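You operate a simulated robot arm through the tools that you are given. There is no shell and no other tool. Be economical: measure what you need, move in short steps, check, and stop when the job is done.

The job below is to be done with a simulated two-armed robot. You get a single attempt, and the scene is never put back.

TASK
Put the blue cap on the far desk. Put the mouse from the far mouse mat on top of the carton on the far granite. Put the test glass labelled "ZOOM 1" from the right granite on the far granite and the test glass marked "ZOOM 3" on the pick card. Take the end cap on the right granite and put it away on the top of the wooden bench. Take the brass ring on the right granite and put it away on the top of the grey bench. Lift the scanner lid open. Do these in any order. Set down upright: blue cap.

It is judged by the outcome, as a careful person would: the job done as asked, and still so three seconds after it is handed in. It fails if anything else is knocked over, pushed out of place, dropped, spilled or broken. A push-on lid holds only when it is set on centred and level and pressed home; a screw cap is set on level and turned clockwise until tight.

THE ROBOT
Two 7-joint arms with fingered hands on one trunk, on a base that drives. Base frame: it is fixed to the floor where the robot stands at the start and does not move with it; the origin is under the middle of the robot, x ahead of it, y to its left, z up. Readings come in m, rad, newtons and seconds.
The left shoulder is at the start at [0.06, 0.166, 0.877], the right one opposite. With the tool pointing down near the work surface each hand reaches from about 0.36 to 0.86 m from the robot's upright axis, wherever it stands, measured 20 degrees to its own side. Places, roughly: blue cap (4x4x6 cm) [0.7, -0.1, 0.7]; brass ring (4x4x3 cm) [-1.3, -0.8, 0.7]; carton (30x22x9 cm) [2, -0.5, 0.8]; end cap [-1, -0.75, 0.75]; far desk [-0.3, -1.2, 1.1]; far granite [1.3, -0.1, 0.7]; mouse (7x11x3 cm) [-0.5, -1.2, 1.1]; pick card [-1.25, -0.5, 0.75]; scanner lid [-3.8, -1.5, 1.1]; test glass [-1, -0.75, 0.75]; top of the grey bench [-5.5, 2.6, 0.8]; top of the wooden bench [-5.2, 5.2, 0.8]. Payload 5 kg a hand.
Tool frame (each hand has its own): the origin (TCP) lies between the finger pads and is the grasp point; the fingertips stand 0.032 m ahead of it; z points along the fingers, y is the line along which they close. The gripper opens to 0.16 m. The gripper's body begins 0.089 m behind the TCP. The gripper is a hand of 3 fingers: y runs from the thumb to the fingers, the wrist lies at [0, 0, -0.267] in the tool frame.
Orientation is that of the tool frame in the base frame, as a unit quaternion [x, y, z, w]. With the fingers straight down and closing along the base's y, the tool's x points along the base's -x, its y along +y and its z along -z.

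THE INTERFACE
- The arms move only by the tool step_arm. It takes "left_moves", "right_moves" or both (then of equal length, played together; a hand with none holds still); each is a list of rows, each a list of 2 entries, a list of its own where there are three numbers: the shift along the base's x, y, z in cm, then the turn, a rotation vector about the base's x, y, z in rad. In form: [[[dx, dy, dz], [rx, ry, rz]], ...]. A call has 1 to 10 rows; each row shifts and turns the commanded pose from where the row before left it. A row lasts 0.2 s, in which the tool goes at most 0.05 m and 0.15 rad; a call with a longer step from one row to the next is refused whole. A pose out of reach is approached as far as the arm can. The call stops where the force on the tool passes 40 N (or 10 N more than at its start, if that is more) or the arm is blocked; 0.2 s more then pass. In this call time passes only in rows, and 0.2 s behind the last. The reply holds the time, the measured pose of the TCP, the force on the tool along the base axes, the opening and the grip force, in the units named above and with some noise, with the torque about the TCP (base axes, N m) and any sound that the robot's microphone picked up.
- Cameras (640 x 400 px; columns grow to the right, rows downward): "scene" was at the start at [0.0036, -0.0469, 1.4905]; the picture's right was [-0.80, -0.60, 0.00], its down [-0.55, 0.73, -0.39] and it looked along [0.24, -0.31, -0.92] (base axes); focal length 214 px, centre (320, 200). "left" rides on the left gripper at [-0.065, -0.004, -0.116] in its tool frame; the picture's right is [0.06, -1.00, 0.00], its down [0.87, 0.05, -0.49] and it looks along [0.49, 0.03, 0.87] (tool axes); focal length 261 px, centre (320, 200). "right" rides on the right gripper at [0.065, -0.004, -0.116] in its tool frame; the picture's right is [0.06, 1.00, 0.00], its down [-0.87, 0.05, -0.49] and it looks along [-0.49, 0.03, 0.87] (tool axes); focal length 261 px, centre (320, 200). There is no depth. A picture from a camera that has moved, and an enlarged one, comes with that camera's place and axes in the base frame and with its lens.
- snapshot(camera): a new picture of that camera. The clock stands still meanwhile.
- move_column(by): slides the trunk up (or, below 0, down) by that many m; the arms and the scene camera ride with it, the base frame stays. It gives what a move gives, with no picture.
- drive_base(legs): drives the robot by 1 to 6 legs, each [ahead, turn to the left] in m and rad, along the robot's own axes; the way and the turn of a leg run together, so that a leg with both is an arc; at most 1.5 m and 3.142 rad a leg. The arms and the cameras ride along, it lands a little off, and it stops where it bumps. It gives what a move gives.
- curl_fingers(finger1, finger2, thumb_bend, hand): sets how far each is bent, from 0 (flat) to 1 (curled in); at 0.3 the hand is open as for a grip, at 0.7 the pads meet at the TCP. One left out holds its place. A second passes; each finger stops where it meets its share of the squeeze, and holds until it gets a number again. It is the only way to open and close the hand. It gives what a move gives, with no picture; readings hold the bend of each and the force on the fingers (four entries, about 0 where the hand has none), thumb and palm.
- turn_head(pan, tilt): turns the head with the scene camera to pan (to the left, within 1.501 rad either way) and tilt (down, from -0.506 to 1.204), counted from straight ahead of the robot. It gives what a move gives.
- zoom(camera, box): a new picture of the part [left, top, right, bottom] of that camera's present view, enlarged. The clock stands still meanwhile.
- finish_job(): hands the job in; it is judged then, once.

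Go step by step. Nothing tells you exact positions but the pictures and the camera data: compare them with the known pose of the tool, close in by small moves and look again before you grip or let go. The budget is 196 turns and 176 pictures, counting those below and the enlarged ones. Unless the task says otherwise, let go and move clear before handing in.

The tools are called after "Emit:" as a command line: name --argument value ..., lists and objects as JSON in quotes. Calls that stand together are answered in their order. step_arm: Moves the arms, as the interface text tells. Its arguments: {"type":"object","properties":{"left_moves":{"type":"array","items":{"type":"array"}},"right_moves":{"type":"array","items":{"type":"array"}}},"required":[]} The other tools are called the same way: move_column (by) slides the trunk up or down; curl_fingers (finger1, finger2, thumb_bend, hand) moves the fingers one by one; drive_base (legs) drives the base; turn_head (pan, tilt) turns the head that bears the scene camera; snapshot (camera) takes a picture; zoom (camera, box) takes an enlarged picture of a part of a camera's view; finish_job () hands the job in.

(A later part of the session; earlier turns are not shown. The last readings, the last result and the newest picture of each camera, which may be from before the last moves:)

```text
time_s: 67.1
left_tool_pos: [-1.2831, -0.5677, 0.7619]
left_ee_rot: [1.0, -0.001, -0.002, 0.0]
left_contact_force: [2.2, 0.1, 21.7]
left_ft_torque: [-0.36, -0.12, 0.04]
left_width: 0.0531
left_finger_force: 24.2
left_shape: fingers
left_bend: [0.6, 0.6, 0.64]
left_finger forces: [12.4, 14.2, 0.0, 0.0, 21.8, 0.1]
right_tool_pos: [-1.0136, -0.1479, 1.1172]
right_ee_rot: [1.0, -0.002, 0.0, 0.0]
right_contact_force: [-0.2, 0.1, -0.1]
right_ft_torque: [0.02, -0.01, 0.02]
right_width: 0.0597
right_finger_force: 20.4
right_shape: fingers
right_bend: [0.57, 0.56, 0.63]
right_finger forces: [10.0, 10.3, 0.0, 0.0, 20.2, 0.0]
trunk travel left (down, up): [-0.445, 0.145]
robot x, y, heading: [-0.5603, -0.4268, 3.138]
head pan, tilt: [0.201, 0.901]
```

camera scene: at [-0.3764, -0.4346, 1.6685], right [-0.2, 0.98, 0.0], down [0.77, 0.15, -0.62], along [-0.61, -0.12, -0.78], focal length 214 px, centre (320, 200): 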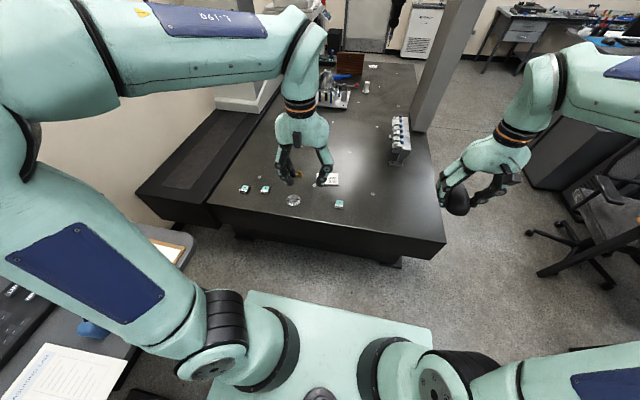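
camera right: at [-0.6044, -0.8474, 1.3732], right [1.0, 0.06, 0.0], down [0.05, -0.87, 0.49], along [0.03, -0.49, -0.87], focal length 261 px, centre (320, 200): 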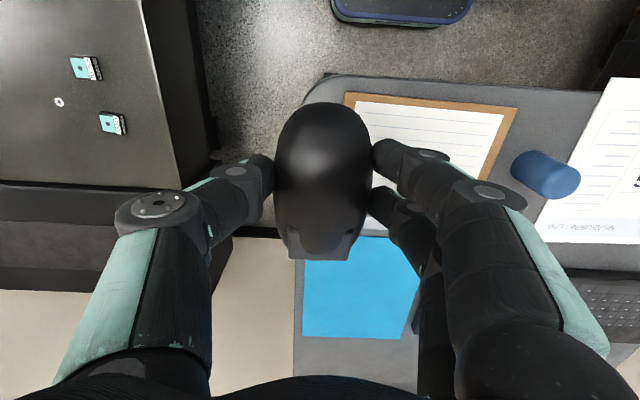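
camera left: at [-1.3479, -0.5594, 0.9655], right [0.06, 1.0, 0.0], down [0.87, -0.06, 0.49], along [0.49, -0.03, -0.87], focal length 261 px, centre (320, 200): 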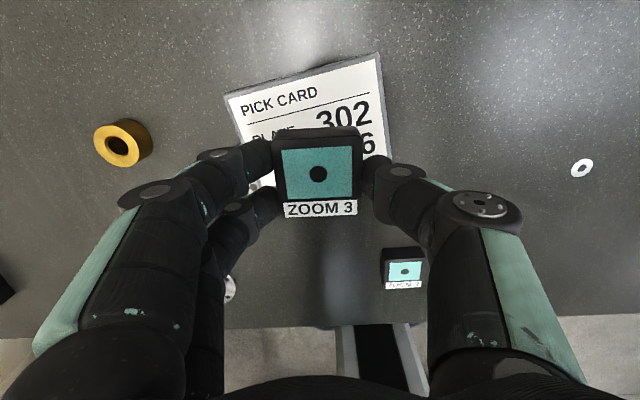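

Contact on the card. I'll unload and open.

Emit:
step_arm --left_moves '[[[0, 0, 0.45], [0, 0, 0]]]'

Emit:
curl_fingers --hand "left" --finger1 0.55 --finger2 0.55 --thumb_bend 0.58

Emit:
curl_fingers --hand "left" --finger1 0.5 --finger2 0.5 --thumb_bend 0.5

Emit:
step_arm --left_moves '[[[0, 0, 2], [0, 0, 0]], [[0, 0, 4], [0, 0, 0]], [[0, 0, 4], [0, 0, 0]]]'

Emit:
snapshot --camera "left"

```text
time_s: 67.5
left_tool_pos: [-1.2825, -0.568, 0.7623]
left_ee_rot: [1.0, -0.001, 0.001, 0.0]
left_contact_force: [-0.7, 0.5, 5.4]
left_ft_torque: [-0.14, 0.04, -0.04]
left_width: 0.0532
left_finger_force: 20.4
left_shape: fingers
left_bend: [0.6, 0.6, 0.64]
left_finger forces: [10.5, 10.2, 0.1, 0.0, 20.7, 0.0]
right_tool_pos: [-1.0133, -0.149, 1.1167]
right_ee_rot: [1.0, -0.002, 0.001, 0.0]
right_contact_force: [-0.1, -0.1, -1.1]
right_ft_torque: [-0.02, -0.02, -0.03]
right_width: 0.0595
right_finger_force: 19.9
right_shape: fingers
right_bend: [0.57, 0.56, 0.63]
right_finger forces: [10.1, 10.3, 0.1, 0.0, 20.1, 0.1]
trunk travel left (down, up): [-0.445, 0.145]
robot x, y, heading: [-0.5587, -0.4213, 3.145]
head pan, tilt: [0.201, 0.901]
```

```text
time_s: 68.5
left_tool_pos: [-1.2818, -0.5698, 0.7625]
left_ee_rot: [1.0, -0.001, 0.0, -0.001]
left_contact_force: [0.4, -0.3, 1.1]
left_ft_torque: [-0.06, -0.05, 0.06]
left_width: 0.0621
left_finger_force: 0.3
left_shape: fingers
left_bend: [0.55, 0.55, 0.57]
left_finger forces: [0.9, 0.5, 0.0, 0.0, 0.0, 0.1]
right_tool_pos: [-1.0136, -0.149, 1.1164]
right_ee_rot: [1.0, -0.001, 0.001, -0.001]
right_contact_force: [-0.6, -0.1, -0.4]
right_ft_torque: [0.0, -0.03, 0.01]
right_width: 0.0598
right_finger_force: 19.9
right_shape: fingers
right_bend: [0.57, 0.56, 0.63]
right_finger forces: [10.0, 10.4, 0.0, 0.0, 20.1, 0.0]
trunk travel left (down, up): [-0.445, 0.145]
robot x, y, heading: [-0.5583, -0.4166, 3.137]
head pan, tilt: [0.201, 0.901]
```

```text
time_s: 69.5
left_tool_pos: [-1.2823, -0.5696, 0.7619]
left_ee_rot: [1.0, -0.001, 0.0, 0.0]
left_contact_force: [0.1, -0.2, 1.1]
left_ft_torque: [0.05, 0.01, 0.0]
left_width: 0.0866
left_finger_force: 0.7
left_shape: fingers
left_bend: [0.5, 0.5, 0.5]
left_finger forces: [0.2, 0.1, 0.0, 0.0, 0.9, 0.0]
right_tool_pos: [-1.014, -0.1489, 1.1175]
right_ee_rot: [1.0, -0.001, 0.001, 0.0]
right_contact_force: [-0.5, -0.2, -1.0]
right_ft_torque: [0.02, 0.0, -0.03]
right_width: 0.0596
right_finger_force: 19.8
right_shape: fingers
right_bend: [0.57, 0.56, 0.63]
right_finger forces: [10.0, 10.4, 0.1, 0.0, 20.2, 0.0]
trunk travel left (down, up): [-0.445, 0.145]
robot x, y, heading: [-0.5626, -0.4193, 3.142]
head pan, tilt: [0.201, 0.901]
```

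```text
time_s: 70.3
left_tool_pos: [-1.283, -0.5685, 0.8631]
left_ee_rot: [1.0, -0.001, 0.001, 0.0]
left_contact_force: [0.5, -0.6, -0.2]
left_ft_torque: [-0.01, 0.01, 0.02]
left_width: 0.0864
left_finger_force: 0.2
left_shape: fingers
left_bend: [0.5, 0.5, 0.5]
left_finger forces: [0.0, 0.0, 0.1, 0.0, 0.0, 0.0]
right_tool_pos: [-1.0139, -0.1492, 1.1167]
right_ee_rot: [1.0, -0.001, 0.001, 0.0]
right_contact_force: [-0.1, 0.8, -0.6]
right_ft_torque: [0.0, 0.0, 0.01]
right_width: 0.0597
right_finger_force: 20.4
right_shape: fingers
right_bend: [0.57, 0.56, 0.63]
right_finger forces: [10.0, 10.3, 0.1, 0.0, 20.2, 0.1]
trunk travel left (down, up): [-0.445, 0.145]
robot x, y, heading: [-0.5578, -0.4196, 3.135]
head pan, tilt: [0.201, 0.901]
```

```text
128 pictures are left
camera left: at [-1.3467, -0.5655, 0.9783], right [0.06, 1.0, 0.0], down [0.87, -0.06, 0.49], along [0.49, -0.03, -0.87], focal length 261 px, centre (320, 200)
```

left: 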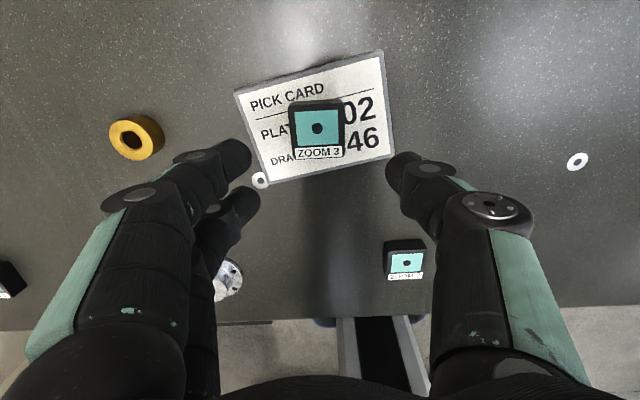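

ZOOM 3 rests on the pick card. Now ZOOM 1.

Emit:
step_arm --left_moves '[[[1.7, -4.5, 0.6], [0, 0, 0]], [[1.7, -4.5, 0.6], [0, 0, 0]], [[1.7, -4.5, 0.6], [0, 0, 0]], [[1.7, -4.6, 0], [0, 0, 0]], [[1.7, -4.6, 0], [0, 0, 0]], [[1.7, -4.6, 0], [0, 0, 0]], [[1.7, -4.6, 0], [0, 0, 0]], [[1.8, -4.6, 0], [0, 0, -0.03]], [[1.8, -4.6, 0], [0, 0, -0.03]], [[1.8, -4.6, 0], [0, 0, -0.04]]]'

Emit:
step_arm --left_moves '[[[0, 0, -3], [0, 0, 0]], [[0, 0, -4], [0, 0, 0]], [[0, 0, -2], [0, 0, 0]]]'

Emit:
snapshot --camera "left"

```text
time_s: 72.5
left_tool_pos: [-1.1101, -1.0271, 0.8792]
left_ee_rot: [0.999, -0.051, 0.0, -0.001]
left_contact_force: [-0.3, 0.1, 0.5]
left_ft_torque: [-0.01, 0.04, -0.01]
left_width: 0.0868
left_finger_force: 0.1
left_shape: fingers
left_bend: [0.5, 0.5, 0.5]
left_finger forces: [0.0, 0.1, 0.0, 0.0, 0.1, 0.0]
right_tool_pos: [-1.0138, -0.1509, 1.1169]
right_ee_rot: [1.0, 0.0, 0.0, 0.0]
right_contact_force: [0.5, -0.6, -1.6]
right_ft_torque: [0.0, 0.0, -0.01]
right_width: 0.0593
right_finger_force: 19.9
right_shape: fingers
right_bend: [0.57, 0.56, 0.63]
right_finger forces: [10.1, 10.3, 0.0, 0.1, 20.1, 0.0]
trunk travel left (down, up): [-0.445, 0.145]
robot x, y, heading: [-0.5586, -0.4211, 3.142]
head pan, tilt: [0.201, 0.901]
```

```text
time_s: 73.3
left_tool_pos: [-1.1085, -1.0264, 0.7888]
left_ee_rot: [0.999, -0.051, 0.001, 0.0]
left_contact_force: [-0.3, 0.2, -0.5]
left_ft_torque: [0.01, 0.02, 0.0]
left_width: 0.087
left_finger_force: 0.1
left_shape: fingers
left_bend: [0.5, 0.5, 0.5]
left_finger forces: [0.1, 0.1, 0.0, 0.1, 0.1, 0.0]
right_tool_pos: [-1.0141, -0.15, 1.1172]
right_ee_rot: [1.0, -0.001, 0.0, 0.0]
right_contact_force: [-0.7, -0.8, -1.4]
right_ft_torque: [0.0, -0.02, -0.04]
right_width: 0.0599
right_finger_force: 20.2
right_shape: fingers
right_bend: [0.57, 0.56, 0.63]
right_finger forces: [10.2, 10.3, 0.1, 0.0, 20.2, 0.0]
trunk travel left (down, up): [-0.445, 0.145]
robot x, y, heading: [-0.5608, -0.4152, 3.145]
head pan, tilt: [0.201, 0.901]
```

```text
127 pictures are left
camera left: at [-1.1732, -1.0171, 0.904], right [0.16, 0.99, 0.0], down [0.86, -0.14, 0.49], along [0.49, -0.08, -0.87], focal length 261 px, centre (320, 200)
```

left: 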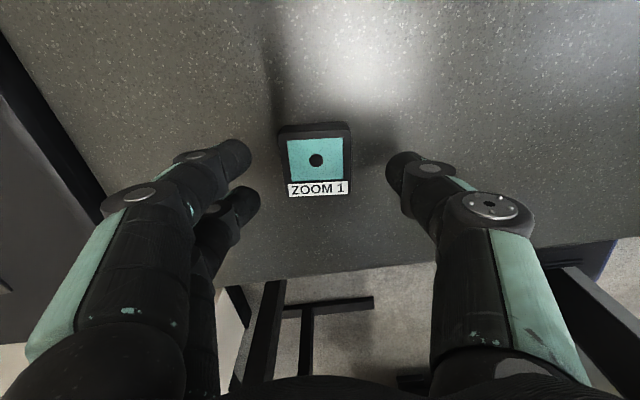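

Emit:
step_arm --left_moves '[[[0.2, -0.3, -2], [0, 0, 0.04]], [[0, 0, -1.8], [0, 0, 0]]]'

Emit:
curl_fingers --hand "left" --finger1 0.7 --finger2 0.7 --thumb_bend 0.7

Emit:
snapshot --camera "left"

```text
time_s: 73.9
left_tool_pos: [-1.1085, -1.0284, 0.7507]
left_ee_rot: [0.999, -0.032, 0.0, 0.0]
left_contact_force: [-0.5, 0.0, -1.0]
left_ft_torque: [-0.02, 0.01, 0.02]
left_width: 0.087
left_finger_force: 0.1
left_shape: fingers
left_bend: [0.5, 0.5, 0.5]
left_finger forces: [0.0, 0.1, 0.0, 0.0, 0.1, 0.0]
right_tool_pos: [-1.0145, -0.1488, 1.1171]
right_ee_rot: [1.0, 0.0, 0.001, 0.001]
right_contact_force: [-0.1, 0.2, -0.9]
right_ft_torque: [0.0, -0.02, 0.03]
right_width: 0.0595
right_finger_force: 20.2
right_shape: fingers
right_bend: [0.57, 0.56, 0.63]
right_finger forces: [10.1, 10.3, 0.0, 0.0, 20.3, 0.1]
trunk travel left (down, up): [-0.445, 0.145]
robot x, y, heading: [-0.5594, -0.4212, 3.135]
head pan, tilt: [0.201, 0.901]
```

```text
time_s: 74.9
left_tool_pos: [-1.107, -1.0289, 0.7518]
left_ee_rot: [1.0, -0.03, 0.0, -0.001]
left_contact_force: [-0.7, 0.1, 0.8]
left_ft_torque: [0.01, -0.01, -0.03]
left_width: 0.053
left_finger_force: 19.3
left_shape: fingers
left_bend: [0.59, 0.59, 0.63]
left_finger forces: [10.1, 10.1, 0.0, 0.0, 20.1, 0.0]
right_tool_pos: [-1.015, -0.1488, 1.1167]
right_ee_rot: [1.0, -0.001, 0.001, -0.001]
right_contact_force: [0.5, -0.7, -0.6]
right_ft_torque: [0.03, 0.0, 0.0]
right_width: 0.0595
right_finger_force: 19.5
right_shape: fingers
right_bend: [0.57, 0.56, 0.63]
right_finger forces: [10.1, 10.2, 0.0, 0.0, 20.2, 0.1]
trunk travel left (down, up): [-0.445, 0.145]
robot x, y, heading: [-0.5589, -0.4196, 3.141]
head pan, tilt: [0.201, 0.901]
```

```text
126 pictures are left
camera left: at [-1.1718, -1.0225, 0.8672], right [0.12, 0.99, 0.0], down [0.86, -0.11, 0.49], along [0.49, -0.06, -0.87], focal length 261 px, centre (320, 200)
```

left: 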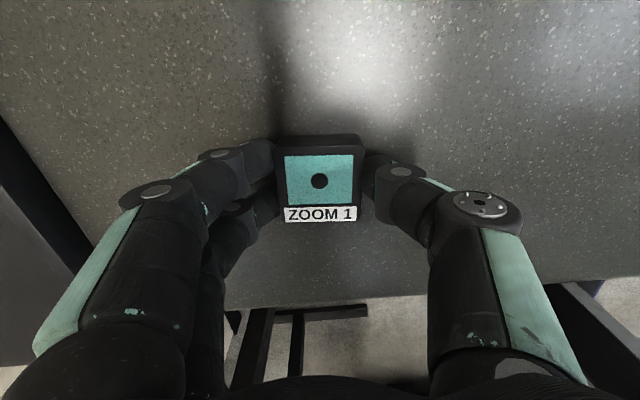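

ZOOM 1 held. Lift it and draw it in to the body.

Emit:
step_arm --left_moves '[[[0, 0, 4], [0, 0, 0]], [[0, 0, 5], [0, 0, 0]], [[0, 0, 5], [0, 0, 0]], [[0, 2, 4], [0, 0, 0]], [[1, 4, 2], [0, 0, 0]], [[1, 4, 2], [0, 0, 0]], [[2, 4, 2], [0, 0, 0]], [[2, 4.2, 1], [0, 0, 0]], [[2, 4.2, 1], [0, 0, 0]], [[2, 4.2, 1], [0, 0, 0]]]'

Emit:
step_arm --left_moves '[[[1, 4.4, 1], [0, 0, 0]], [[1, 4.4, 1], [0, 0, 0]], [[1, 4.4, 1], [0, 0, 0]]]'

Emit:
snapshot --camera "left"

```text
time_s: 77.1
left_tool_pos: [-1.0064, -0.7637, 1.0229]
left_ee_rot: [1.0, -0.031, 0.0, 0.001]
left_contact_force: [1.0, 0.9, -0.4]
left_ft_torque: [-0.03, 0.01, 0.01]
left_width: 0.0526
left_finger_force: 19.8
left_shape: fingers
left_bend: [0.59, 0.59, 0.63]
left_finger forces: [10.1, 9.9, 0.0, 0.0, 20.0, 0.0]
right_tool_pos: [-1.0138, -0.1499, 1.1168]
right_ee_rot: [1.0, -0.001, 0.001, 0.0]
right_contact_force: [1.3, 0.5, -0.4]
right_ft_torque: [-0.03, 0.03, 0.01]
right_width: 0.0597
right_finger_force: 20.4
right_shape: fingers
right_bend: [0.57, 0.56, 0.63]
right_finger forces: [9.9, 10.2, 0.1, 0.0, 20.2, 0.0]
trunk travel left (down, up): [-0.445, 0.145]
robot x, y, heading: [-0.5616, -0.4215, 3.14]
head pan, tilt: [0.201, 0.901]
```

```text
time_s: 77.9
left_tool_pos: [-0.9781, -0.6302, 1.0523]
left_ee_rot: [1.0, -0.03, 0.0, 0.0]
left_contact_force: [-0.6, -0.1, -1.7]
left_ft_torque: [-0.07, -0.01, -0.01]
left_width: 0.0526
left_finger_force: 19.8
left_shape: fingers
left_bend: [0.59, 0.59, 0.64]
left_finger forces: [9.9, 9.8, 0.0, 0.1, 19.7, 0.1]
right_tool_pos: [-1.0134, -0.1494, 1.1156]
right_ee_rot: [1.0, 0.0, 0.001, 0.0]
right_contact_force: [-1.2, 0.5, -1.2]
right_ft_torque: [0.0, -0.02, -0.05]
right_width: 0.0597
right_finger_force: 20.5
right_shape: fingers
right_bend: [0.57, 0.56, 0.63]
right_finger forces: [10.1, 10.4, 0.0, 0.0, 20.2, 0.0]
trunk travel left (down, up): [-0.445, 0.145]
robot x, y, heading: [-0.556, -0.4224, 3.136]
head pan, tilt: [0.201, 0.901]
```

```text
125 pictures are left
camera left: at [-1.0426, -0.6229, 1.1671], right [0.12, 0.99, 0.0], down [0.86, -0.11, 0.49], along [0.49, -0.06, -0.87], focal length 261 px, centre (320, 200)
```

left: 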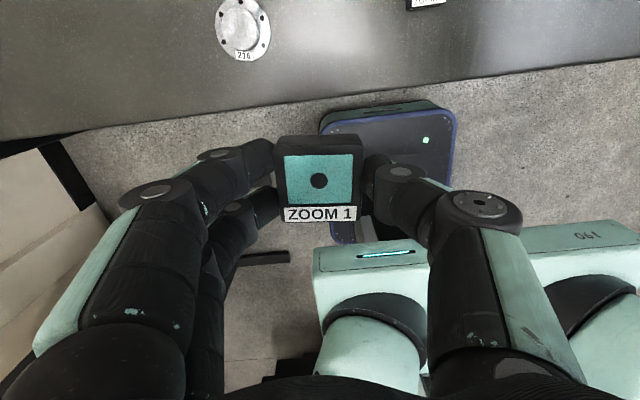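

ZOOM 1 and the mouse are both held. I'll go round by the aisle on the +y side toward the far end of the far granite, stopping to look.

Emit:
drive_base --legs '[[-0.25, 0], [0, -1.571], [0.8, 0], [0.87, 0], [0, -1.571]]'

Emit:
turn_head --pan -0.3 --tilt 0.35

Emit:
snapshot --camera "scene"

```text
time_s: 95.7
left_tool_pos: [0.0776, 1.4834, 1.0521]
left_ee_rot: [0.02, 1.0, 0.0, 0.001]
left_contact_force: [0.7, -0.2, -0.5]
left_ft_torque: [0.02, 0.03, -0.04]
left_width: 0.0526
left_finger_force: 18.9
left_shape: fingers
left_bend: [0.59, 0.59, 0.64]
left_finger forces: [9.7, 9.6, 0.0, 0.0, 19.2, 0.1]
right_tool_pos: [0.1238, 1.0019, 1.1163]
right_ee_rot: [-0.011, 1.0, 0.0, -0.001]
right_contact_force: [0.7, -0.4, -1.3]
right_ft_torque: [-0.01, 0.03, 0.04]
right_width: 0.0594
right_finger_force: 19.5
right_shape: fingers
right_bend: [0.57, 0.56, 0.63]
right_finger forces: [9.4, 10.1, 0.1, 0.0, 19.5, 0.1]
trunk travel left (down, up): [-0.445, 0.145]
robot x, y, heading: [-0.3353, 1.2636, 0.024]
head pan, tilt: [0.201, 0.901]
```

```text
time_s: 96.7
left_tool_pos: [0.0776, 1.4823, 1.0515]
left_ee_rot: [0.02, 1.0, 0.0, 0.001]
left_contact_force: [-0.3, -0.5, -0.8]
left_ft_torque: [0.01, -0.01, 0.01]
left_width: 0.0524
left_finger_force: 19.4
left_shape: fingers
left_bend: [0.59, 0.59, 0.64]
left_finger forces: [9.7, 9.6, 0.0, 0.0, 19.3, 0.0]
right_tool_pos: [0.1245, 1.0021, 1.1163]
right_ee_rot: [-0.011, 1.0, 0.0, -0.001]
right_contact_force: [0.2, -0.1, -0.8]
right_ft_torque: [0.01, -0.02, -0.02]
right_width: 0.0591
right_finger_force: 19.5
right_shape: fingers
right_bend: [0.57, 0.56, 0.63]
right_finger forces: [9.5, 10.3, 0.1, 0.0, 19.5, 0.1]
trunk travel left (down, up): [-0.445, 0.145]
robot x, y, heading: [-0.3337, 1.2626, 0.016]
head pan, tilt: [-0.3, 0.351]
```

```text
124 pictures are left
camera scene: at [-0.2779, 1.2352, 1.5759], right [-0.28, -0.96, 0.0], down [-0.33, 0.09, -0.94], along [0.9, -0.26, -0.34], focal length 214 px, centre (320, 200)
```

scene: 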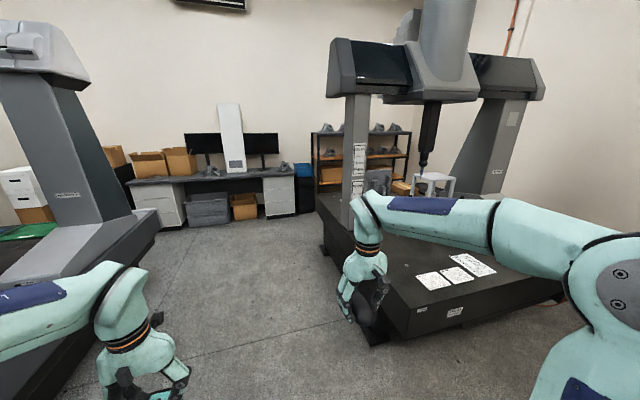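

Aisle is clear. Driving along the granite's left side.

Emit:
drive_base --legs '[[1.5, 0], [0.4, 0]]'

Emit:
turn_head --pan -0.8 --tilt 0.5

Emit:
snapshot --camera "scene"

Emit:
turn_head --pan -0.1 --tilt 0.5

Emit:
snapshot --camera "scene"

```text
time_s: 106.2
left_tool_pos: [1.9872, 1.5027, 1.0505]
left_ee_rot: [0.027, 1.0, -0.001, -0.001]
left_contact_force: [0.2, -0.3, -1.1]
left_ft_torque: [0.03, 0.03, 0.01]
left_width: 0.0526
left_finger_force: 19.9
left_shape: fingers
left_bend: [0.59, 0.59, 0.64]
left_finger forces: [9.7, 9.5, 0.0, 0.0, 19.3, 0.0]
right_tool_pos: [2.0264, 1.022, 1.1157]
right_ee_rot: [-0.004, 1.0, -0.001, -0.001]
right_contact_force: [-0.2, 0.1, -1.5]
right_ft_torque: [-0.02, 0.05, 0.01]
right_width: 0.0592
right_finger_force: 19.3
right_shape: fingers
right_bend: [0.57, 0.56, 0.63]
right_finger forces: [9.4, 10.2, 0.1, 0.0, 19.6, 0.0]
trunk travel left (down, up): [-0.445, 0.145]
robot x, y, heading: [1.5701, 1.2858, 0.01]
head pan, tilt: [-0.3, 0.351]
```

```text
time_s: 107.2
left_tool_pos: [1.9878, 1.5022, 1.0514]
left_ee_rot: [0.026, 1.0, 0.0, -0.001]
left_contact_force: [0.2, 0.0, -1.3]
left_ft_torque: [-0.03, 0.0, 0.01]
left_width: 0.0523
left_finger_force: 19.6
left_shape: fingers
left_bend: [0.59, 0.59, 0.64]
left_finger forces: [9.8, 9.6, 0.0, 0.1, 19.3, 0.0]
right_tool_pos: [2.0256, 1.0206, 1.1169]
right_ee_rot: [-0.004, 1.0, 0.0, -0.001]
right_contact_force: [-0.4, -0.2, -0.7]
right_ft_torque: [-0.02, 0.02, -0.03]
right_width: 0.0592
right_finger_force: 19.7
right_shape: fingers
right_bend: [0.57, 0.56, 0.63]
right_finger forces: [9.4, 10.2, 0.1, 0.0, 19.4, 0.1]
trunk travel left (down, up): [-0.445, 0.145]
robot x, y, heading: [1.574, 1.2872, 0.012]
head pan, tilt: [-0.799, 0.499]
```

```text
123 pictures are left
camera scene: at [1.6024, 1.2219, 1.5624], right [-0.71, -0.7, 0.0], down [-0.34, 0.34, -0.88], along [0.62, -0.62, -0.48], focal length 214 px, centre (320, 200)
```

scene: 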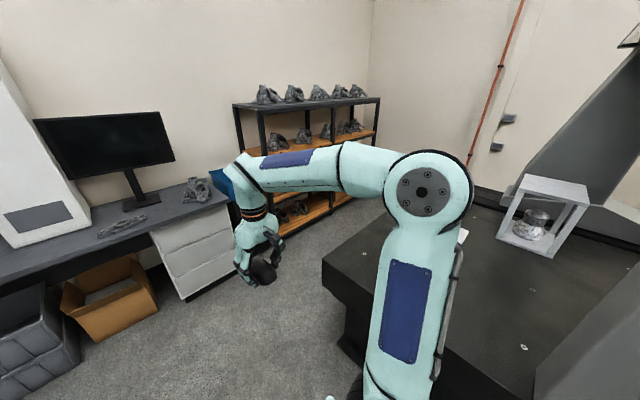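

```text
time_s: 108.2
left_tool_pos: [1.987, 1.5028, 1.0514]
left_ee_rot: [0.026, 1.0, 0.0, -0.001]
left_contact_force: [-0.2, 0.5, -0.2]
left_ft_torque: [0.01, 0.01, 0.0]
left_width: 0.0525
left_finger_force: 18.7
left_shape: fingers
left_bend: [0.59, 0.59, 0.64]
left_finger forces: [9.7, 9.6, 0.0, 0.1, 19.3, 0.0]
right_tool_pos: [2.0249, 1.0214, 1.1171]
right_ee_rot: [-0.005, 1.0, 0.0, 0.0]
right_contact_force: [0.5, -0.1, -1.0]
right_ft_torque: [0.0, -0.04, 0.03]
right_width: 0.0591
right_finger_force: 19.2
right_shape: fingers
right_bend: [0.57, 0.56, 0.63]
right_finger forces: [9.3, 10.2, 0.1, 0.0, 19.6, 0.0]
trunk travel left (down, up): [-0.445, 0.145]
robot x, y, heading: [1.5678, 1.2862, 0.012]
head pan, tilt: [-0.099, 0.499]
```

```text
122 pictures are left
camera scene: at [1.629, 1.2782, 1.5623], right [-0.09, -1.0, 0.0], down [-0.48, 0.04, -0.88], along [0.87, -0.08, -0.48], focal length 214 px, centre (320, 200)
```

scene: 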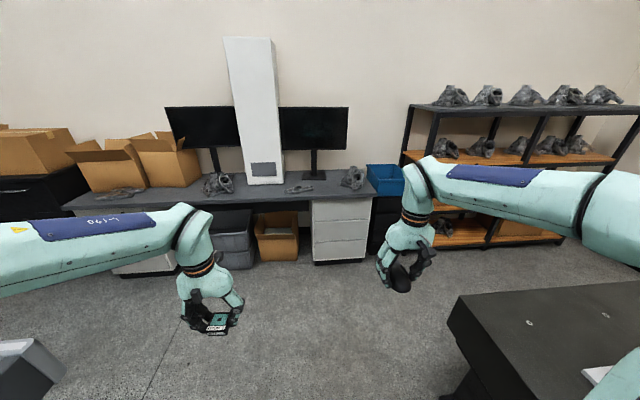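

The granite's far edge is at x≈2.22, with a corridor of about 0.9 m behind it. I'll arc into the corridor and look at the carton.

Emit:
drive_base --legs '[[0.44, 0], [1.0, -1.58]]'

Emit:
turn_head --pan -0.55 --tilt 0.6

Emit:
snapshot --camera "scene"

Emit:
turn_head --pan 0.2 --tilt 0.6

Emit:
snapshot --camera "scene"

```text
time_s: 115.7
left_tool_pos: [2.8559, 0.2249, 1.0504]
left_ee_rot: [0.734, 0.68, 0.0, -0.001]
left_contact_force: [-0.3, -0.7, -0.6]
left_ft_torque: [0.01, 0.0, -0.01]
left_width: 0.0526
left_finger_force: 19.0
left_shape: fingers
left_bend: [0.59, 0.59, 0.64]
left_finger forces: [9.6, 9.5, 0.1, 0.0, 19.1, 0.1]
right_tool_pos: [2.3731, 0.1972, 1.1167]
right_ee_rot: [0.713, 0.701, 0.001, 0.0]
right_contact_force: [0.6, 0.7, -0.3]
right_ft_torque: [0.03, 0.03, 0.0]
right_width: 0.0587
right_finger_force: 19.3
right_shape: fingers
right_bend: [0.57, 0.56, 0.63]
right_finger forces: [9.1, 10.2, 0.0, 0.1, 19.3, 0.0]
trunk travel left (down, up): [-0.445, 0.145]
robot x, y, heading: [2.6523, 0.6455, -1.584]
head pan, tilt: [-0.099, 0.499]
cut short: leg 2
```

```text
time_s: 116.6
left_tool_pos: [2.8551, 0.2261, 1.0507]
left_ee_rot: [0.734, 0.679, -0.001, 0.0]
left_contact_force: [-0.2, 0.0, -1.5]
left_ft_torque: [0.0, -0.01, -0.02]
left_width: 0.0525
left_finger_force: 18.8
left_shape: fingers
left_bend: [0.59, 0.59, 0.64]
left_finger forces: [9.7, 9.5, 0.0, 0.0, 19.1, 0.0]
right_tool_pos: [2.3738, 0.1978, 1.1172]
right_ee_rot: [0.713, 0.702, 0.001, -0.001]
right_contact_force: [1.0, -0.8, -1.8]
right_ft_torque: [-0.01, 0.01, -0.02]
right_width: 0.0592
right_finger_force: 19.5
right_shape: fingers
right_bend: [0.57, 0.56, 0.63]
right_finger forces: [9.2, 10.2, 0.0, 0.1, 19.3, 0.0]
trunk travel left (down, up): [-0.445, 0.145]
robot x, y, heading: [2.6499, 0.6448, -1.582]
head pan, tilt: [-0.55, 0.6]
```

```text
121 pictures are left
camera scene: at [2.6025, 0.6021, 1.5533], right [-0.85, 0.53, 0.0], down [0.3, 0.48, -0.83], along [-0.44, -0.7, -0.56], focal length 214 px, centre (320, 200)
```

scene: 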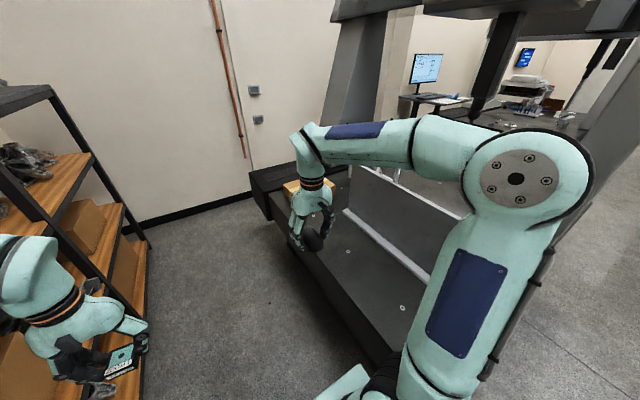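

```text
time_s: 117.7
left_tool_pos: [2.8547, 0.2256, 1.0519]
left_ee_rot: [0.734, 0.68, 0.0, 0.0]
left_contact_force: [0.1, 1.2, -0.4]
left_ft_torque: [0.01, 0.0, -0.02]
left_width: 0.0526
left_finger_force: 18.8
left_shape: fingers
left_bend: [0.59, 0.59, 0.64]
left_finger forces: [9.7, 9.5, 0.0, 0.0, 19.0, 0.1]
right_tool_pos: [2.3723, 0.1973, 1.1171]
right_ee_rot: [0.713, 0.702, 0.001, 0.0]
right_contact_force: [0.5, 0.3, -0.7]
right_ft_torque: [-0.01, -0.02, -0.03]
right_width: 0.0591
right_finger_force: 19.9
right_shape: fingers
right_bend: [0.57, 0.56, 0.63]
right_finger forces: [9.2, 10.2, 0.0, 0.0, 19.3, 0.0]
trunk travel left (down, up): [-0.445, 0.145]
robot x, y, heading: [2.6533, 0.6504, -1.586]
head pan, tilt: [0.201, 0.6]
```

```text
120 pictures are left
camera scene: at [2.666, 0.59, 1.5533], right [-0.98, -0.19, 0.0], down [-0.1, 0.56, -0.82], along [0.15, -0.81, -0.57], focal length 214 px, centre (320, 200)
```

scene: 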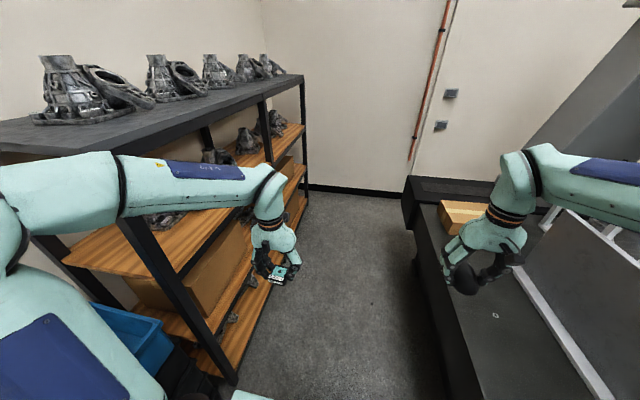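

The last leg was cut short, so something may have touched. I'll look on the left side.

Emit:
turn_head --pan 1.3 --tilt 0.8

Emit:
snapshot --camera "scene"

Emit:
turn_head --pan -1.3 --tilt 0.8

Emit:
snapshot --camera "scene"

```text
time_s: 119.1
left_tool_pos: [2.8569, 0.2257, 1.0523]
left_ee_rot: [0.734, 0.679, -0.001, -0.001]
left_contact_force: [0.3, -0.2, -0.9]
left_ft_torque: [-0.03, 0.03, 0.01]
left_width: 0.0523
left_finger_force: 19.4
left_shape: fingers
left_bend: [0.59, 0.59, 0.64]
left_finger forces: [9.6, 9.5, 0.1, 0.1, 19.1, 0.0]
right_tool_pos: [2.3734, 0.1972, 1.1159]
right_ee_rot: [0.713, 0.701, 0.001, -0.001]
right_contact_force: [-0.3, -1.0, -1.1]
right_ft_torque: [0.0, -0.01, 0.0]
right_width: 0.0591
right_finger_force: 19.3
right_shape: fingers
right_bend: [0.57, 0.56, 0.63]
right_finger forces: [9.2, 10.2, 0.1, 0.0, 19.3, 0.1]
trunk travel left (down, up): [-0.445, 0.145]
robot x, y, heading: [2.6533, 0.6482, -1.583]
head pan, tilt: [1.3, 0.799]
```

```text
119 pictures are left
camera scene: at [2.727, 0.6542, 1.5364], right [-0.28, -0.96, 0.0], down [-0.69, 0.2, -0.7], along [0.67, -0.2, -0.72], focal length 214 px, centre (320, 200)
```

scene: 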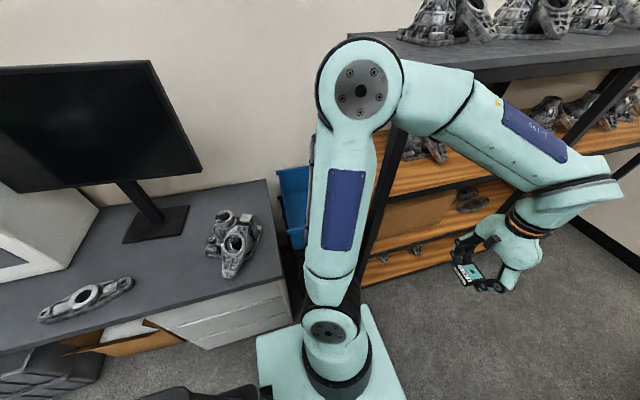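

```text
time_s: 121.4
left_tool_pos: [2.8557, 0.226, 1.0516]
left_ee_rot: [0.734, 0.679, 0.0, 0.0]
left_contact_force: [0.1, 0.4, -1.8]
left_ft_torque: [0.04, 0.02, -0.01]
left_width: 0.0524
left_finger_force: 18.9
left_shape: fingers
left_bend: [0.59, 0.59, 0.64]
left_finger forces: [9.5, 9.5, 0.1, 0.0, 19.1, 0.1]
right_tool_pos: [2.3722, 0.1976, 1.1173]
right_ee_rot: [0.713, 0.701, 0.0, -0.001]
right_contact_force: [-0.8, -0.1, -0.8]
right_ft_torque: [-0.01, -0.02, -0.01]
right_width: 0.0589
right_finger_force: 19.4
right_shape: fingers
right_bend: [0.57, 0.56, 0.63]
right_finger forces: [9.2, 10.1, 0.1, 0.0, 19.3, 0.1]
trunk travel left (down, up): [-0.445, 0.145]
robot x, y, heading: [2.6537, 0.6492, -1.583]
head pan, tilt: [-1.3, 0.799]
```

```text
118 pictures are left
camera scene: at [2.5716, 0.6563, 1.5364], right [-0.26, 0.97, 0.0], down [0.69, 0.18, -0.7], along [-0.67, -0.18, -0.72], focal length 214 px, centre (320, 200)
```

scene: 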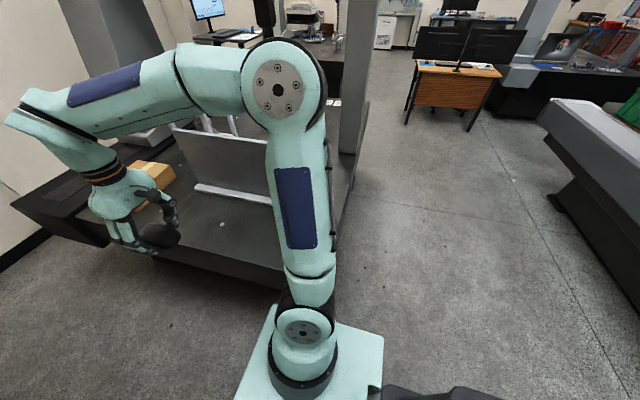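

Most likely the base brushed the far desk cabinet; nothing is displaced. The carton is at about [1.96,-0.47]. I'll ease ahead down the corridor and then turn slightly right.

Emit:
drive_base --legs '[[0.35, -0.08], [0.35, -0.02]]'

Emit:
turn_head --pan -0.6 --tilt 0.8

Emit:
snapshot --camera "scene"

```text
time_s: 125.5
left_tool_pos: [2.7569, -0.4893, 1.0516]
left_ee_rot: [0.767, 0.642, 0.0, 0.0]
left_contact_force: [-1.0, 0.0, -1.6]
left_ft_torque: [0.02, 0.06, 0.01]
left_width: 0.0526
left_finger_force: 19.0
left_shape: fingers
left_bend: [0.59, 0.59, 0.64]
left_finger forces: [9.5, 9.5, 0.1, 0.1, 19.1, 0.1]
right_tool_pos: [2.2759, -0.4697, 1.1158]
right_ee_rot: [0.747, 0.664, 0.002, -0.001]
right_contact_force: [0.4, -0.6, -0.8]
right_ft_torque: [0.05, -0.02, -0.01]
right_width: 0.0591
right_finger_force: 19.7
right_shape: fingers
right_bend: [0.57, 0.56, 0.63]
right_finger forces: [9.1, 10.2, 0.1, 0.0, 19.3, 0.0]
trunk travel left (down, up): [-0.445, 0.145]
robot x, y, heading: [2.598, -0.0521, -1.683]
head pan, tilt: [-1.3, 0.799]
```

```text
time_s: 126.6
left_tool_pos: [2.7586, -0.4903, 1.0522]
left_ee_rot: [0.767, 0.641, 0.0, 0.0]
left_contact_force: [0.2, 0.3, -1.5]
left_ft_torque: [0.0, -0.01, -0.01]
left_width: 0.0528
left_finger_force: 19.2
left_shape: fingers
left_bend: [0.59, 0.59, 0.64]
left_finger forces: [9.6, 9.5, 0.0, 0.0, 19.1, 0.0]
right_tool_pos: [2.2747, -0.47, 1.1165]
right_ee_rot: [0.748, 0.664, 0.0, -0.001]
right_contact_force: [0.2, 0.3, -1.6]
right_ft_torque: [0.02, 0.06, -0.04]
right_width: 0.0592
right_finger_force: 18.9
right_shape: fingers
right_bend: [0.57, 0.56, 0.63]
right_finger forces: [9.3, 10.3, 0.1, 0.0, 19.4, 0.0]
trunk travel left (down, up): [-0.445, 0.145]
robot x, y, heading: [2.5963, -0.0515, -1.679]
head pan, tilt: [-0.6, 0.799]
```

```text
117 pictures are left
camera scene: at [2.5455, -0.0811, 1.5364], right [-0.76, 0.66, 0.0], down [0.47, 0.54, -0.7], along [-0.46, -0.53, -0.72], focal length 214 px, centre (320, 200)
```

scene: 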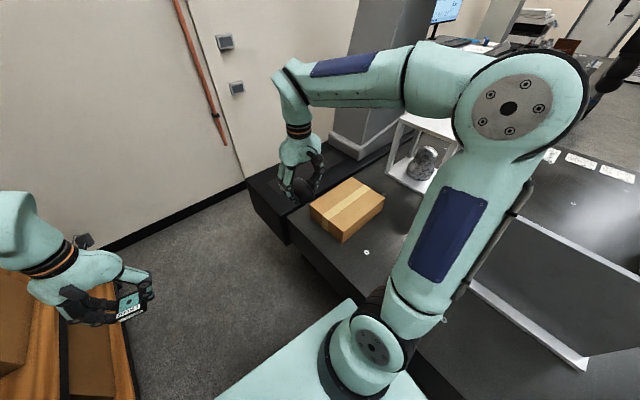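

The carton top is centred near [2.0,-0.51]. I'll move the right hand over it.

Emit:
step_arm --right_moves '[[[-4.5, -0.7, 0], [0, 0, 0]], [[-4.5, -0.7, 0], [0, 0, 0]], [[-4.5, -0.7, 0], [0, 0, 0]], [[-4.5, -0.7, 0], [0, 0, 0]], [[-4.5, -0.7, 0], [0, 0, 0]], [[-4.5, -0.7, 0], [0, 0, 0]]]'

Emit:
snapshot --camera "right"

Emit:
snapshot --camera "scene"

```text
time_s: 128.0
left_tool_pos: [2.7571, -0.4896, 1.0519]
left_ee_rot: [0.767, 0.642, 0.0, -0.001]
left_contact_force: [-0.7, 0.1, -1.4]
left_ft_torque: [0.01, 0.03, 0.02]
left_width: 0.0527
left_finger_force: 19.1
left_shape: fingers
left_bend: [0.59, 0.59, 0.64]
left_finger forces: [9.6, 9.7, 0.1, 0.0, 19.1, 0.0]
right_tool_pos: [2.0025, -0.5129, 1.1168]
right_ee_rot: [0.747, 0.664, 0.001, -0.001]
right_contact_force: [-1.8, -0.7, -1.0]
right_ft_torque: [0.01, -0.05, -0.01]
right_width: 0.059
right_finger_force: 19.3
right_shape: fingers
right_bend: [0.57, 0.56, 0.63]
right_finger forces: [9.1, 10.0, 0.0, 0.0, 19.3, 0.0]
trunk travel left (down, up): [-0.445, 0.145]
robot x, y, heading: [2.5953, -0.0481, -1.686]
head pan, tilt: [-0.6, 0.799]
```

```text
116 pictures are left
camera right: at [2.0068, -0.4481, 1.2317], right [1.0, -0.05, 0.0], down [-0.05, -0.87, 0.49], along [-0.03, -0.49, -0.87], focal length 261 px, centre (320, 200)
```

right: 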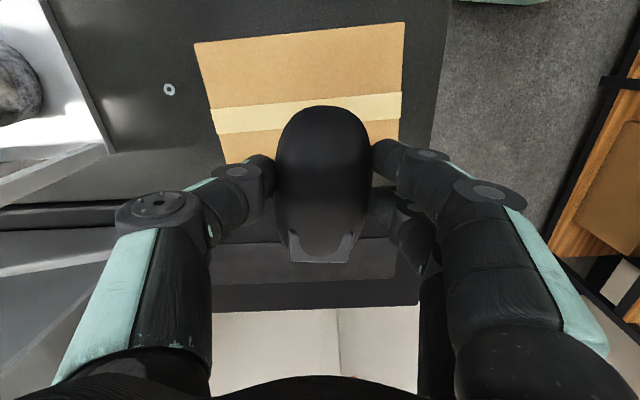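

```text
115 pictures are left
camera scene: at [2.5444, -0.0815, 1.5363], right [-0.76, 0.65, 0.0], down [0.47, 0.54, -0.7], along [-0.46, -0.53, -0.72], focal length 214 px, centre (320, 200)
```

scene: 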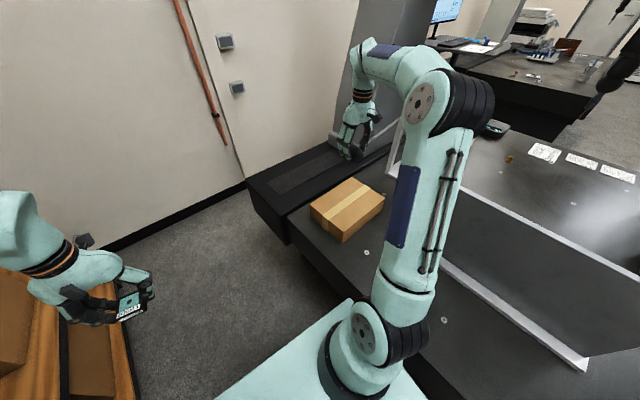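

Over the carton. Lowering the mouse.

Emit:
step_arm --right_moves '[[[-1, 0, -4], [0, 0, 0]], [[-1, 0, -5], [0, 0, 0]], [[0, 0, -5], [0, 0, 0]], [[0, 0, -5], [0, 0, 0]], [[0, 0, -5], [0, 0, 0]], [[0, 0, -1], [0, 0, 0]]]'

Emit:
snapshot --camera "right"

Emit:
zoom --camera "scene" --box '[280, 130, 420, 250]'

```text
refused: row 2 steps farther than a row can; nothing moved
```

```text
114 pictures are left
camera right: at [2.0068, -0.4481, 1.2317], right [1.0, -0.05, 0.0], down [-0.05, -0.87, 0.49], along [-0.03, -0.49, -0.87], focal length 261 px, centre (320, 200)
```

right: 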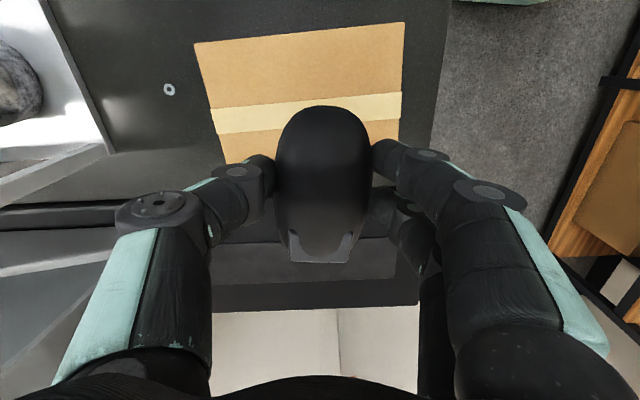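

```text
3.33 times, centred on (350, 190) of scene
camera zoom: at [2.5444, -0.0815, 1.5363], right [-0.76, 0.65, 0.0], down [0.47, 0.54, -0.7], along [-0.46, -0.53, -0.72], focal length 715 px, centre (220, 233)
```

zoom: 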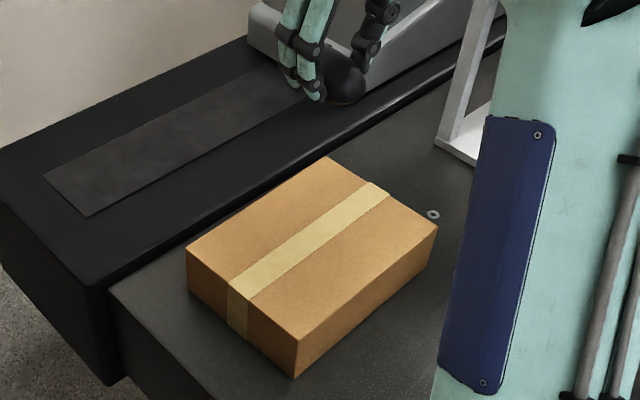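

Emit:
step_arm --right_moves '[[[-1, 0, -4], [0, 0, 0]], [[-1, 0, -4.5], [0, 0, 0]], [[0, 0, -4.8], [0, 0, 0]], [[0, 0, -4.8], [0, 0, 0]], [[0, 0, -4.5], [0, 0, 0]]]'

Emit:
snapshot --camera "right"

Emit:
zoom --camera "scene" --box '[280, 130, 420, 250]'

```text
time_s: 129.2
left_tool_pos: [2.7581, -0.4902, 1.0513]
left_ee_rot: [0.768, 0.641, 0.001, 0.0]
left_contact_force: [0.1, -0.3, -0.6]
left_ft_torque: [0.03, -0.02, 0.02]
left_width: 0.0524
left_finger_force: 19.0
left_shape: fingers
left_bend: [0.59, 0.59, 0.64]
left_finger forces: [9.6, 9.5, 0.0, 0.0, 19.1, 0.1]
right_tool_pos: [1.9865, -0.5135, 0.8892]
right_ee_rot: [0.748, 0.664, 0.0, -0.001]
right_contact_force: [-0.3, 0.0, -0.7]
right_ft_torque: [0.04, -0.01, 0.03]
right_width: 0.059
right_finger_force: 19.4
right_shape: fingers
right_bend: [0.57, 0.56, 0.63]
right_finger forces: [9.2, 10.2, 0.0, 0.1, 19.1, 0.0]
trunk travel left (down, up): [-0.445, 0.145]
robot x, y, heading: [2.5944, -0.0473, -1.686]
head pan, tilt: [-0.6, 0.799]
```

```text
112 pictures are left
camera right: at [1.9899, -0.4491, 1.0056], right [1.0, -0.05, 0.0], down [-0.05, -0.87, 0.49], along [-0.03, -0.49, -0.87], focal length 261 px, centre (320, 200)
```

right: 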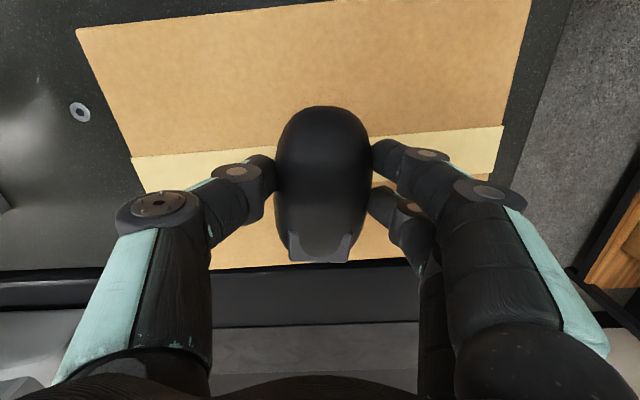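

```text
3.33 times, centred on (350, 190) of scene
camera zoom: at [2.5448, -0.0816, 1.5364], right [-0.76, 0.65, 0.0], down [0.47, 0.54, -0.7], along [-0.46, -0.53, -0.72], focal length 715 px, centre (220, 233)
```

zoom: 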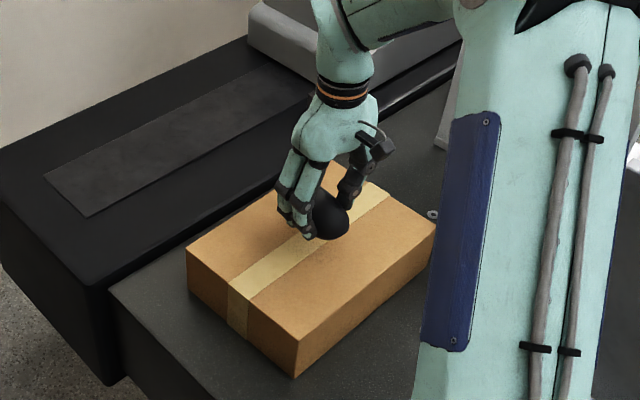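

I'll shift 1.5 cm toward the carton's centre and lower in small steps.

Emit:
step_arm --right_moves '[[[0, 1.5, -2], [0, 0, 0]], [[0, 0, -1], [0, 0, 0]]]'

Emit:
step_arm --right_moves '[[[0, 0, -0.5], [0, 0, 0]]]'

Emit:
step_arm --right_moves '[[[0, 0, -0.5], [0, 0, 0]]]'

Emit:
step_arm --right_moves '[[[0, 0, -0.4], [0, 0, 0]]]'

```text
time_s: 129.8
left_tool_pos: [2.7582, -0.4892, 1.0518]
left_ee_rot: [0.767, 0.642, 0.0, -0.001]
left_contact_force: [-0.5, -0.2, -1.5]
left_ft_torque: [-0.04, -0.01, -0.02]
left_width: 0.0522
left_finger_force: 19.2
left_shape: fingers
left_bend: [0.59, 0.59, 0.64]
left_finger forces: [9.6, 9.5, 0.0, 0.0, 19.1, 0.0]
right_tool_pos: [1.9865, -0.4974, 0.8605]
right_ee_rot: [0.747, 0.665, 0.0, 0.0]
right_contact_force: [0.2, 0.0, -1.4]
right_ft_torque: [0.0, 0.0, -0.01]
right_width: 0.0589
right_finger_force: 19.2
right_shape: fingers
right_bend: [0.57, 0.56, 0.63]
right_finger forces: [9.1, 10.2, 0.0, 0.0, 19.2, 0.0]
trunk travel left (down, up): [-0.445, 0.145]
robot x, y, heading: [2.5953, -0.0497, -1.684]
head pan, tilt: [-0.6, 0.799]
```

```text
time_s: 130.2
left_tool_pos: [2.7586, -0.4886, 1.0519]
left_ee_rot: [0.767, 0.641, 0.0, -0.001]
left_contact_force: [1.4, 0.6, -0.8]
left_ft_torque: [0.03, 0.02, -0.02]
left_width: 0.0524
left_finger_force: 19.1
left_shape: fingers
left_bend: [0.59, 0.59, 0.64]
left_finger forces: [9.6, 9.5, 0.0, 0.1, 19.1, 0.0]
right_tool_pos: [1.9858, -0.4962, 0.8552]
right_ee_rot: [0.747, 0.665, 0.0, -0.001]
right_contact_force: [0.4, 0.3, -0.5]
right_ft_torque: [0.0, 0.03, -0.02]
right_width: 0.0593
right_finger_force: 19.3
right_shape: fingers
right_bend: [0.57, 0.56, 0.63]
right_finger forces: [9.0, 10.2, 0.0, 0.0, 19.2, 0.0]
trunk travel left (down, up): [-0.445, 0.145]
robot x, y, heading: [2.5983, -0.0471, -1.686]
head pan, tilt: [-0.6, 0.799]
```

```text
time_s: 130.6
left_tool_pos: [2.7591, -0.4899, 1.0515]
left_ee_rot: [0.768, 0.641, 0.0, 0.0]
left_contact_force: [-0.2, -1.1, -1.0]
left_ft_torque: [-0.01, 0.01, -0.05]
left_width: 0.0523
left_finger_force: 19.5
left_shape: fingers
left_bend: [0.59, 0.59, 0.64]
left_finger forces: [9.6, 9.5, 0.0, 0.0, 19.1, 0.0]
right_tool_pos: [1.9873, -0.496, 0.848]
right_ee_rot: [0.747, 0.665, 0.001, -0.001]
right_contact_force: [1.0, -0.1, -1.0]
right_ft_torque: [0.04, 0.02, 0.04]
right_width: 0.0591
right_finger_force: 19.2
right_shape: fingers
right_bend: [0.57, 0.56, 0.63]
right_finger forces: [9.2, 10.2, 0.0, 0.1, 19.2, 0.0]
trunk travel left (down, up): [-0.445, 0.145]
robot x, y, heading: [2.5989, -0.0514, -1.684]
head pan, tilt: [-0.6, 0.799]
```

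```text
time_s: 131.0
left_tool_pos: [2.7585, -0.4905, 1.0515]
left_ee_rot: [0.767, 0.642, 0.0, 0.0]
left_contact_force: [0.1, 1.2, -1.0]
left_ft_torque: [0.02, 0.02, -0.03]
left_width: 0.0521
left_finger_force: 19.3
left_shape: fingers
left_bend: [0.59, 0.59, 0.64]
left_finger forces: [9.6, 9.4, 0.0, 0.0, 19.0, 0.1]
right_tool_pos: [1.9856, -0.4968, 0.8465]
right_ee_rot: [0.747, 0.665, 0.001, -0.001]
right_contact_force: [-0.1, 0.4, -0.3]
right_ft_torque: [0.0, 0.0, -0.01]
right_width: 0.059
right_finger_force: 19.2
right_shape: fingers
right_bend: [0.57, 0.56, 0.63]
right_finger forces: [9.2, 10.1, 0.0, 0.1, 19.2, 0.0]
trunk travel left (down, up): [-0.445, 0.145]
robot x, y, heading: [2.6012, -0.0521, -1.688]
head pan, tilt: [-0.6, 0.799]
```

Emit:
step_arm --right_moves '[[[0, 0, -0.4], [0, 0, 0]]]'

Emit:
step_arm --right_moves '[[[0, 0, -0.3], [0, 0, 0]]]'

Emit:
step_arm --right_moves '[[[0, 0, -0.3], [0, 0, 0]]]'

Emit:
zoom --camera "scene" --box '[300, 150, 400, 230]'

```text
time_s: 131.4
left_tool_pos: [2.7583, -0.4899, 1.0526]
left_ee_rot: [0.767, 0.641, 0.0, 0.0]
left_contact_force: [-1.6, 0.7, -0.4]
left_ft_torque: [-0.03, -0.02, 0.01]
left_width: 0.0522
left_finger_force: 19.2
left_shape: fingers
left_bend: [0.59, 0.59, 0.64]
left_finger forces: [9.5, 9.6, 0.0, 0.1, 19.1, 0.0]
right_tool_pos: [1.9855, -0.4961, 0.8425]
right_ee_rot: [0.747, 0.665, 0.001, 0.0]
right_contact_force: [-0.1, 0.3, -0.1]
right_ft_torque: [-0.06, 0.02, -0.01]
right_width: 0.0592
right_finger_force: 19.1
right_shape: fingers
right_bend: [0.57, 0.56, 0.63]
right_finger forces: [9.0, 10.4, 0.0, 0.0, 19.3, 0.1]
trunk travel left (down, up): [-0.445, 0.145]
robot x, y, heading: [2.5931, -0.0485, -1.684]
head pan, tilt: [-0.6, 0.799]
```

```text
time_s: 131.8
left_tool_pos: [2.7583, -0.4893, 1.0515]
left_ee_rot: [0.767, 0.642, 0.0, 0.001]
left_contact_force: [-0.4, 0.4, -1.0]
left_ft_torque: [0.03, -0.02, 0.01]
left_width: 0.0526
left_finger_force: 18.8
left_shape: fingers
left_bend: [0.59, 0.59, 0.64]
left_finger forces: [9.5, 9.6, 0.1, 0.0, 19.0, 0.0]
right_tool_pos: [1.9854, -0.4956, 0.842]
right_ee_rot: [0.748, 0.664, 0.0, 0.0]
right_contact_force: [-0.3, 1.0, 13.6]
right_ft_torque: [-0.04, -0.43, 0.05]
right_width: 0.0587
right_finger_force: 22.0
right_shape: fingers
right_bend: [0.58, 0.56, 0.63]
right_finger forces: [11.3, 11.8, 0.0, 0.1, 21.3, 0.1]
trunk travel left (down, up): [-0.445, 0.145]
robot x, y, heading: [2.5961, -0.048, -1.681]
head pan, tilt: [-0.6, 0.799]
```

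```text
time_s: 132.2
left_tool_pos: [2.7599, -0.4882, 1.0526]
left_ee_rot: [0.767, 0.642, 0.0, 0.0]
left_contact_force: [-0.4, 0.3, -1.0]
left_ft_torque: [0.0, 0.04, 0.01]
left_width: 0.0524
left_finger_force: 19.5
left_shape: fingers
left_bend: [0.59, 0.59, 0.64]
left_finger forces: [9.5, 9.5, 0.1, 0.0, 19.0, 0.0]
right_tool_pos: [1.986, -0.4967, 0.8403]
right_ee_rot: [0.748, 0.664, -0.002, 0.001]
right_contact_force: [-0.3, 0.0, 30.4]
right_ft_torque: [-0.07, -0.45, 0.01]
right_width: 0.059
right_finger_force: 24.6
right_shape: fingers
right_bend: [0.59, 0.58, 0.63]
right_finger forces: [12.9, 13.0, 0.1, 0.0, 24.4, 0.0]
trunk travel left (down, up): [-0.445, 0.145]
robot x, y, heading: [2.5946, -0.05, -1.682]
head pan, tilt: [-0.6, 0.799]
```

```text
5.00 times, centred on (350, 190) of scene
camera zoom: at [2.5477, -0.0795, 1.5369], right [-0.76, 0.65, 0.0], down [0.47, 0.54, -0.7], along [-0.46, -0.53, -0.72], focal length 1072 px, centre (170, 250)
```

zoom: 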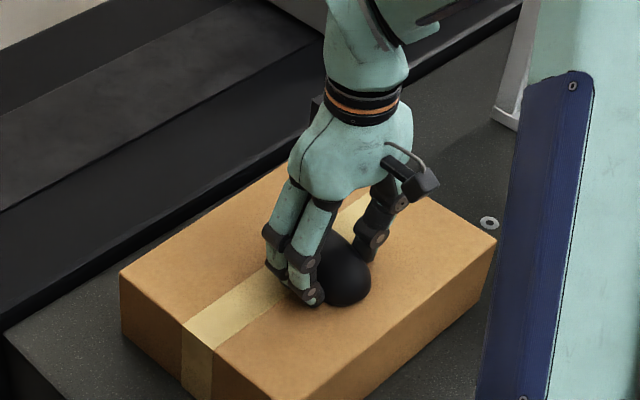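

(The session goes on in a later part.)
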